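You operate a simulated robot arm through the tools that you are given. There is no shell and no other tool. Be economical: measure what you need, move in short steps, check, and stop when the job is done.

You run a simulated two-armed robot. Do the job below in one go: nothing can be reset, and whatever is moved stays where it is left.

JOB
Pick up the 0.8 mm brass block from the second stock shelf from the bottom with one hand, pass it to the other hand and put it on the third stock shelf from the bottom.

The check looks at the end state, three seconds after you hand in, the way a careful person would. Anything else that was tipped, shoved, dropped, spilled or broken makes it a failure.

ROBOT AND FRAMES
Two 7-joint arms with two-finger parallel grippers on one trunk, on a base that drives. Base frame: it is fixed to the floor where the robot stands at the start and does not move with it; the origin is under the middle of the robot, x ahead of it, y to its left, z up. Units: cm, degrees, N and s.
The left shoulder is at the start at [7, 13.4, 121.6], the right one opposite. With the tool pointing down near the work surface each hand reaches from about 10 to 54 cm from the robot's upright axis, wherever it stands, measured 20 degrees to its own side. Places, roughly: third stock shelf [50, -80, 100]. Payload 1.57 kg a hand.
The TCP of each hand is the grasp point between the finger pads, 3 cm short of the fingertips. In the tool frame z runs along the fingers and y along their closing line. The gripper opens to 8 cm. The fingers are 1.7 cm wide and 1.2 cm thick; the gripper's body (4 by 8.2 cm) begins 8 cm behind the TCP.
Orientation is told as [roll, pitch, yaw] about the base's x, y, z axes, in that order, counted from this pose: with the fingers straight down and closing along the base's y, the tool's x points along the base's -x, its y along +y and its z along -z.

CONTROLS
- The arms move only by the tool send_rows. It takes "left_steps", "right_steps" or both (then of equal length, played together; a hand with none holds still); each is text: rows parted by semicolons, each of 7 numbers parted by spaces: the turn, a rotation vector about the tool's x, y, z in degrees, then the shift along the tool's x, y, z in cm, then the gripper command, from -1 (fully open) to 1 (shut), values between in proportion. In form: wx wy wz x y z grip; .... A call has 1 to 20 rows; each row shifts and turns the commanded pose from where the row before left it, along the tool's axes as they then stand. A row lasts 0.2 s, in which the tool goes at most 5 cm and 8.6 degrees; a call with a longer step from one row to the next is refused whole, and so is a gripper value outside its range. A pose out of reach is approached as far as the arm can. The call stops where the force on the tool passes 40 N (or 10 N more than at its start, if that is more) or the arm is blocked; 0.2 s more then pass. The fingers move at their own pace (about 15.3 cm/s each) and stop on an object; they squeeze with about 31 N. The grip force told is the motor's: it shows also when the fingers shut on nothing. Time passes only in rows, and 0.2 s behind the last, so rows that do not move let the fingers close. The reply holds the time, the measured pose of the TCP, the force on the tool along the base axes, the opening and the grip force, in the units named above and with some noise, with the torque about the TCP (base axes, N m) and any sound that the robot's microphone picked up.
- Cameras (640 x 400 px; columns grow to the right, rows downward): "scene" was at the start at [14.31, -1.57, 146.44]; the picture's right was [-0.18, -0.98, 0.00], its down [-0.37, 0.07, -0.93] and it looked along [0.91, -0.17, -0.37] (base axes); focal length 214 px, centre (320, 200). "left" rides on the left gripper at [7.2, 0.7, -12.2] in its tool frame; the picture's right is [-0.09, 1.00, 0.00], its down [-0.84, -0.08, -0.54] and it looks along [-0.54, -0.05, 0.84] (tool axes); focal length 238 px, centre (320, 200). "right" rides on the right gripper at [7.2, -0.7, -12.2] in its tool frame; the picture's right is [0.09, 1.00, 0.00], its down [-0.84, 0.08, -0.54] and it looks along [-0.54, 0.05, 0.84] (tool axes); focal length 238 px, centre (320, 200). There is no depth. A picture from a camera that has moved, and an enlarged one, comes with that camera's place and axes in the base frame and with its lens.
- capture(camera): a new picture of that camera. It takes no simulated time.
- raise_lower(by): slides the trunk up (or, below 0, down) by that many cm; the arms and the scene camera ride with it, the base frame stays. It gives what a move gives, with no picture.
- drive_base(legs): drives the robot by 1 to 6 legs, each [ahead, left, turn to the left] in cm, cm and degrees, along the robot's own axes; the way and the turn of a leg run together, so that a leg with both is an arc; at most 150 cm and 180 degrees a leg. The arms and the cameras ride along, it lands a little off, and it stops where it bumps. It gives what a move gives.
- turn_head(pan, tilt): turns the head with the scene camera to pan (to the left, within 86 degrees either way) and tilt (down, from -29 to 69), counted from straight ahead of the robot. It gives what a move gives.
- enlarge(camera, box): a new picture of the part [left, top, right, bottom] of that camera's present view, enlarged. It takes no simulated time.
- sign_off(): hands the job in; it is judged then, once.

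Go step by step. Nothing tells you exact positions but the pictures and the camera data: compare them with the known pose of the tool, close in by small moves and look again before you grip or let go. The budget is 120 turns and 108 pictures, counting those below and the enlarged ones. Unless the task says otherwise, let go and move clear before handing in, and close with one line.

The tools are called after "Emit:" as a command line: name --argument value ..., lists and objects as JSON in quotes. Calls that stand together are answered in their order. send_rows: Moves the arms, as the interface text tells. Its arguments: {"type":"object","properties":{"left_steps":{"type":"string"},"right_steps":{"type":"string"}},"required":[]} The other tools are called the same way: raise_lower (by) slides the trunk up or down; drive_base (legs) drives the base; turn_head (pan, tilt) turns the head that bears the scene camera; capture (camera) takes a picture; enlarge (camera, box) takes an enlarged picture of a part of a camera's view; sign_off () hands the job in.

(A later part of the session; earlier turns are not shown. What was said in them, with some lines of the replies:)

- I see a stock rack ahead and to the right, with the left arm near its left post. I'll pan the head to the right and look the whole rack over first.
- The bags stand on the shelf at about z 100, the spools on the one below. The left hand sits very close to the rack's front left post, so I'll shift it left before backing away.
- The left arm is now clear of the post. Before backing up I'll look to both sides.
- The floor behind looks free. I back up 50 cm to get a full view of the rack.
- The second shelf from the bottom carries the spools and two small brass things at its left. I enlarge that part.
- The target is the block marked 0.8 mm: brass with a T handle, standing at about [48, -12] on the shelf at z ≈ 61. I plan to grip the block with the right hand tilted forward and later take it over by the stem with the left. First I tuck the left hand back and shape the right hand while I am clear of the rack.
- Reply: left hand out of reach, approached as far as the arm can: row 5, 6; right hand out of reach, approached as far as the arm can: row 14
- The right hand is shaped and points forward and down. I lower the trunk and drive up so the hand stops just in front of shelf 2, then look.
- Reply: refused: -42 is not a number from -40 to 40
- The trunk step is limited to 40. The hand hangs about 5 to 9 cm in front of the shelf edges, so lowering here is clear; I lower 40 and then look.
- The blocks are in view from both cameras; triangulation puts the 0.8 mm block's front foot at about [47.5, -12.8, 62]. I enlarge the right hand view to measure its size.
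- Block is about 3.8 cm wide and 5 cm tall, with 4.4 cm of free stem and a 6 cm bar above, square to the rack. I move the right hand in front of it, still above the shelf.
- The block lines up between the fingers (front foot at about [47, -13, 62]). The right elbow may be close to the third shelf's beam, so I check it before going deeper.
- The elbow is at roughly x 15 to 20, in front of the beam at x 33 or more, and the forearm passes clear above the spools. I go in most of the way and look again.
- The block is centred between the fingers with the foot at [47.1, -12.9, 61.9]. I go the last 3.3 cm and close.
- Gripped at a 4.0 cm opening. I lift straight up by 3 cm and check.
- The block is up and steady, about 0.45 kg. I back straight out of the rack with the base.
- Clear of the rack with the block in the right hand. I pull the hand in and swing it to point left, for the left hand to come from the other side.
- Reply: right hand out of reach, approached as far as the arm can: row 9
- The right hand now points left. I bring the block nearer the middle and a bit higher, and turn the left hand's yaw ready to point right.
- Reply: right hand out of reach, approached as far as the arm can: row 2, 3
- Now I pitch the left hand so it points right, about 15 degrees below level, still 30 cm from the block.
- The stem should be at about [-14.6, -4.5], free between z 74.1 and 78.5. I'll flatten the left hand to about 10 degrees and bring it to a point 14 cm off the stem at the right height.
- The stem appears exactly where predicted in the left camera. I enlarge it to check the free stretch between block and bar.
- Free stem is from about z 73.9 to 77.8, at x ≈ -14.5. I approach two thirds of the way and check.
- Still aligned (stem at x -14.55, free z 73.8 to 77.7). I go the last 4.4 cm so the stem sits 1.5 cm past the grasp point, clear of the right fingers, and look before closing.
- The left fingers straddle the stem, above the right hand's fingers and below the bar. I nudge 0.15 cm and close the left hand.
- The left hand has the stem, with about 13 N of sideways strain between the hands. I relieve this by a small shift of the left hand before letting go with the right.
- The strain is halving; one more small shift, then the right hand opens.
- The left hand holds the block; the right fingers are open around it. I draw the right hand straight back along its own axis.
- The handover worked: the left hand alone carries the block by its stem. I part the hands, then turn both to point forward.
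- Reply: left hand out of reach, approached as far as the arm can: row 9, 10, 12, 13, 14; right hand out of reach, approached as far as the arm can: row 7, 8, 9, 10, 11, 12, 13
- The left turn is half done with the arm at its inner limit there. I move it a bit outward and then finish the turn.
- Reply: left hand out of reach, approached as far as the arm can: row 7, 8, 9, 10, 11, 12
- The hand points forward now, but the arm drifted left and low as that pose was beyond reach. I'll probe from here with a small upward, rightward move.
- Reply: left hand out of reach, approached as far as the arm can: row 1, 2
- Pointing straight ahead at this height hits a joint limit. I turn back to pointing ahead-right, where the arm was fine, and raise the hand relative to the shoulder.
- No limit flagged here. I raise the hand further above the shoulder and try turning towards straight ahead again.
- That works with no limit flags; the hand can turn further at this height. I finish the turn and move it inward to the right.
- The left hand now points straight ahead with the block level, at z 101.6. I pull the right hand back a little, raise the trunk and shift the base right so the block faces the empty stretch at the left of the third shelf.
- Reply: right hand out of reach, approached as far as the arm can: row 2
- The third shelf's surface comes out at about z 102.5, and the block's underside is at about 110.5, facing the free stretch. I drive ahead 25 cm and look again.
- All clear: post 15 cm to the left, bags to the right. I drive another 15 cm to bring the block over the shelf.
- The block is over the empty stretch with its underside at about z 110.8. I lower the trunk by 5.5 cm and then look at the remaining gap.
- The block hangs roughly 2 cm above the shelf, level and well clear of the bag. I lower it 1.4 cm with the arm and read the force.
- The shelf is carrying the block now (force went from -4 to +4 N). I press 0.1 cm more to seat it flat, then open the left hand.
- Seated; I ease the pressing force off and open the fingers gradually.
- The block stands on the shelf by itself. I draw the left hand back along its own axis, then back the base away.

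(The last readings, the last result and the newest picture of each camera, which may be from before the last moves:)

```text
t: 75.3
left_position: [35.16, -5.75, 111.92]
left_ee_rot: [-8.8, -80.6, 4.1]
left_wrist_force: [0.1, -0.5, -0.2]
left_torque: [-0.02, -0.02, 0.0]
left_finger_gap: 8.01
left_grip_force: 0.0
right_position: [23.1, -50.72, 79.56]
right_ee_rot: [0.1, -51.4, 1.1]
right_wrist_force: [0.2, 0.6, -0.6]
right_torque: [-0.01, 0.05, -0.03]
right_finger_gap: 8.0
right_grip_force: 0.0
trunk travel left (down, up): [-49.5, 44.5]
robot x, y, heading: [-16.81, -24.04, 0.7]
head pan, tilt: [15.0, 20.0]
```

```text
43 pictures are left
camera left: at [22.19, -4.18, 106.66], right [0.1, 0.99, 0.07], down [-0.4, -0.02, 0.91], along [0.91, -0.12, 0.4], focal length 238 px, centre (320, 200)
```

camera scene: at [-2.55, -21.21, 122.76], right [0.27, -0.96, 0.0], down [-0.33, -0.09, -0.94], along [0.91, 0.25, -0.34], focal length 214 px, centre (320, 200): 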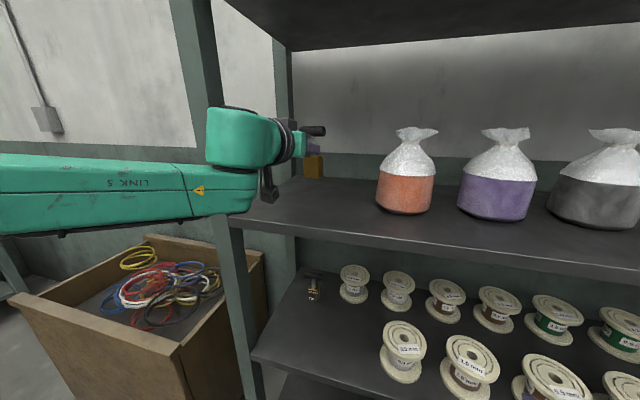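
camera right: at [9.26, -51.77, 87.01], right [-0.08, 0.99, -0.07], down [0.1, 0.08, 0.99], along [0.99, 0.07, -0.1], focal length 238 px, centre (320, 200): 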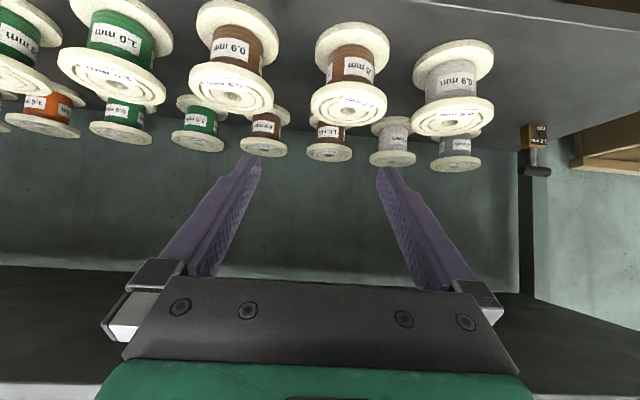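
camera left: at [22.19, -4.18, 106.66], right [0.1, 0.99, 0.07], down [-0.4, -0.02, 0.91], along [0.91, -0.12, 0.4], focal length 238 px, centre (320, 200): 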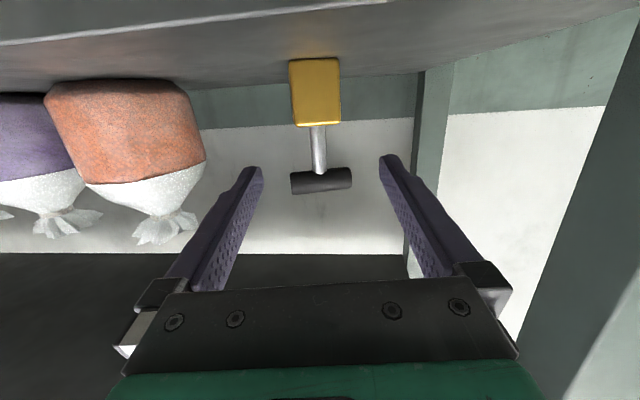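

The fingers are clear of the handle. I back the base off 35 cm and check the whole rack.

Emit:
drive_base --legs '[[-35, 0, 0]]'

Emit:
turn_head --pan 0 --tilt 25

Emit:
capture --camera "scene"

Emit:
enlarge --camera "scene" --box '[180, 80, 400, 240]'

```text
t: 77.6
left_position: [0.37, -6.06, 111.9]
left_ee_rot: [-8.8, -80.6, 4.2]
left_wrist_force: [-0.2, -0.3, 0.1]
left_torque: [-0.01, -0.03, 0.02]
left_finger_gap: 8.02
left_grip_force: 0.2
right_position: [-11.59, -51.09, 79.4]
right_ee_rot: [0.1, -51.4, 1.2]
right_wrist_force: [-0.3, -0.8, -0.2]
right_torque: [-0.01, 0.0, 0.0]
right_finger_gap: 8.0
right_grip_force: 0.1
trunk travel left (down, up): [-49.5, 44.5]
robot x, y, heading: [-51.43, -24.17, 0.4]
head pan, tilt: [15.0, 20.0]
```

```text
t: 78.4
left_position: [0.44, -6.01, 111.73]
left_ee_rot: [-8.9, -80.6, 4.0]
left_wrist_force: [0.0, -0.2, -0.3]
left_torque: [0.01, -0.04, 0.01]
left_finger_gap: 8.01
left_grip_force: 0.1
right_position: [-11.54, -51.02, 79.4]
right_ee_rot: [0.1, -51.3, 1.2]
right_wrist_force: [0.6, -0.1, -0.4]
right_torque: [-0.01, 0.0, -0.02]
right_finger_gap: 7.99
right_grip_force: 0.1
trunk travel left (down, up): [-49.5, 44.5]
robot x, y, heading: [-52.03, -24.14, 0.7]
head pan, tilt: [0.0, 25.0]
```

```text
42 pictures are left
camera scene: at [-37.11, -23.97, 116.46], right [0.01, -1.0, 0.0], down [-0.42, -0.01, -0.91], along [0.91, 0.01, -0.42], focal length 214 px, centre (320, 200)
```

scene: 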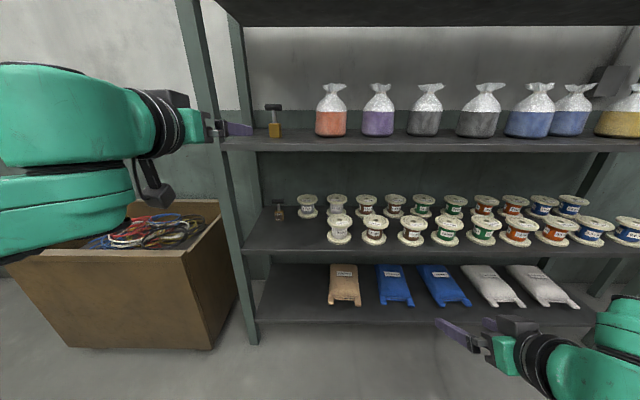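

```text
2.50 times, centred on (290, 160) of scene
camera zoom: at [-37.11, -23.97, 116.46], right [0.01, -1.0, 0.0], down [-0.42, -0.01, -0.91], along [0.91, 0.01, -0.42], focal length 536 px, centre (395, 300)
```

zoom: 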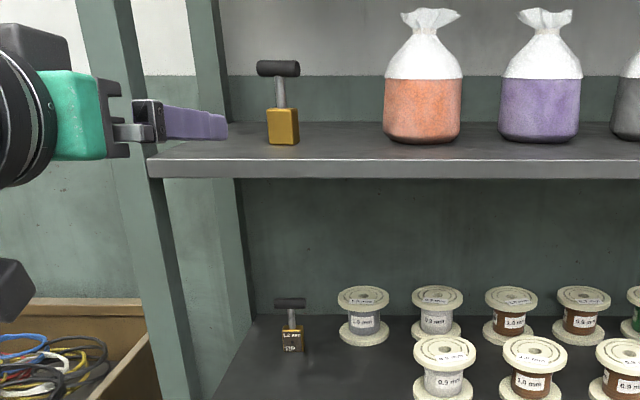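

The 0.8 mm brass block stands upright on the third shelf, the 1.2 mm one and everything else are untouched, and both hands are empty and clear of the rack.

Emit:
sign_off

```text
The job is handed in.
```

The 0.8 mm brass block was picked up from the second shelf with the right hand, passed to the left hand and set upright on the third shelf; nothing else looked moved in the last picture.
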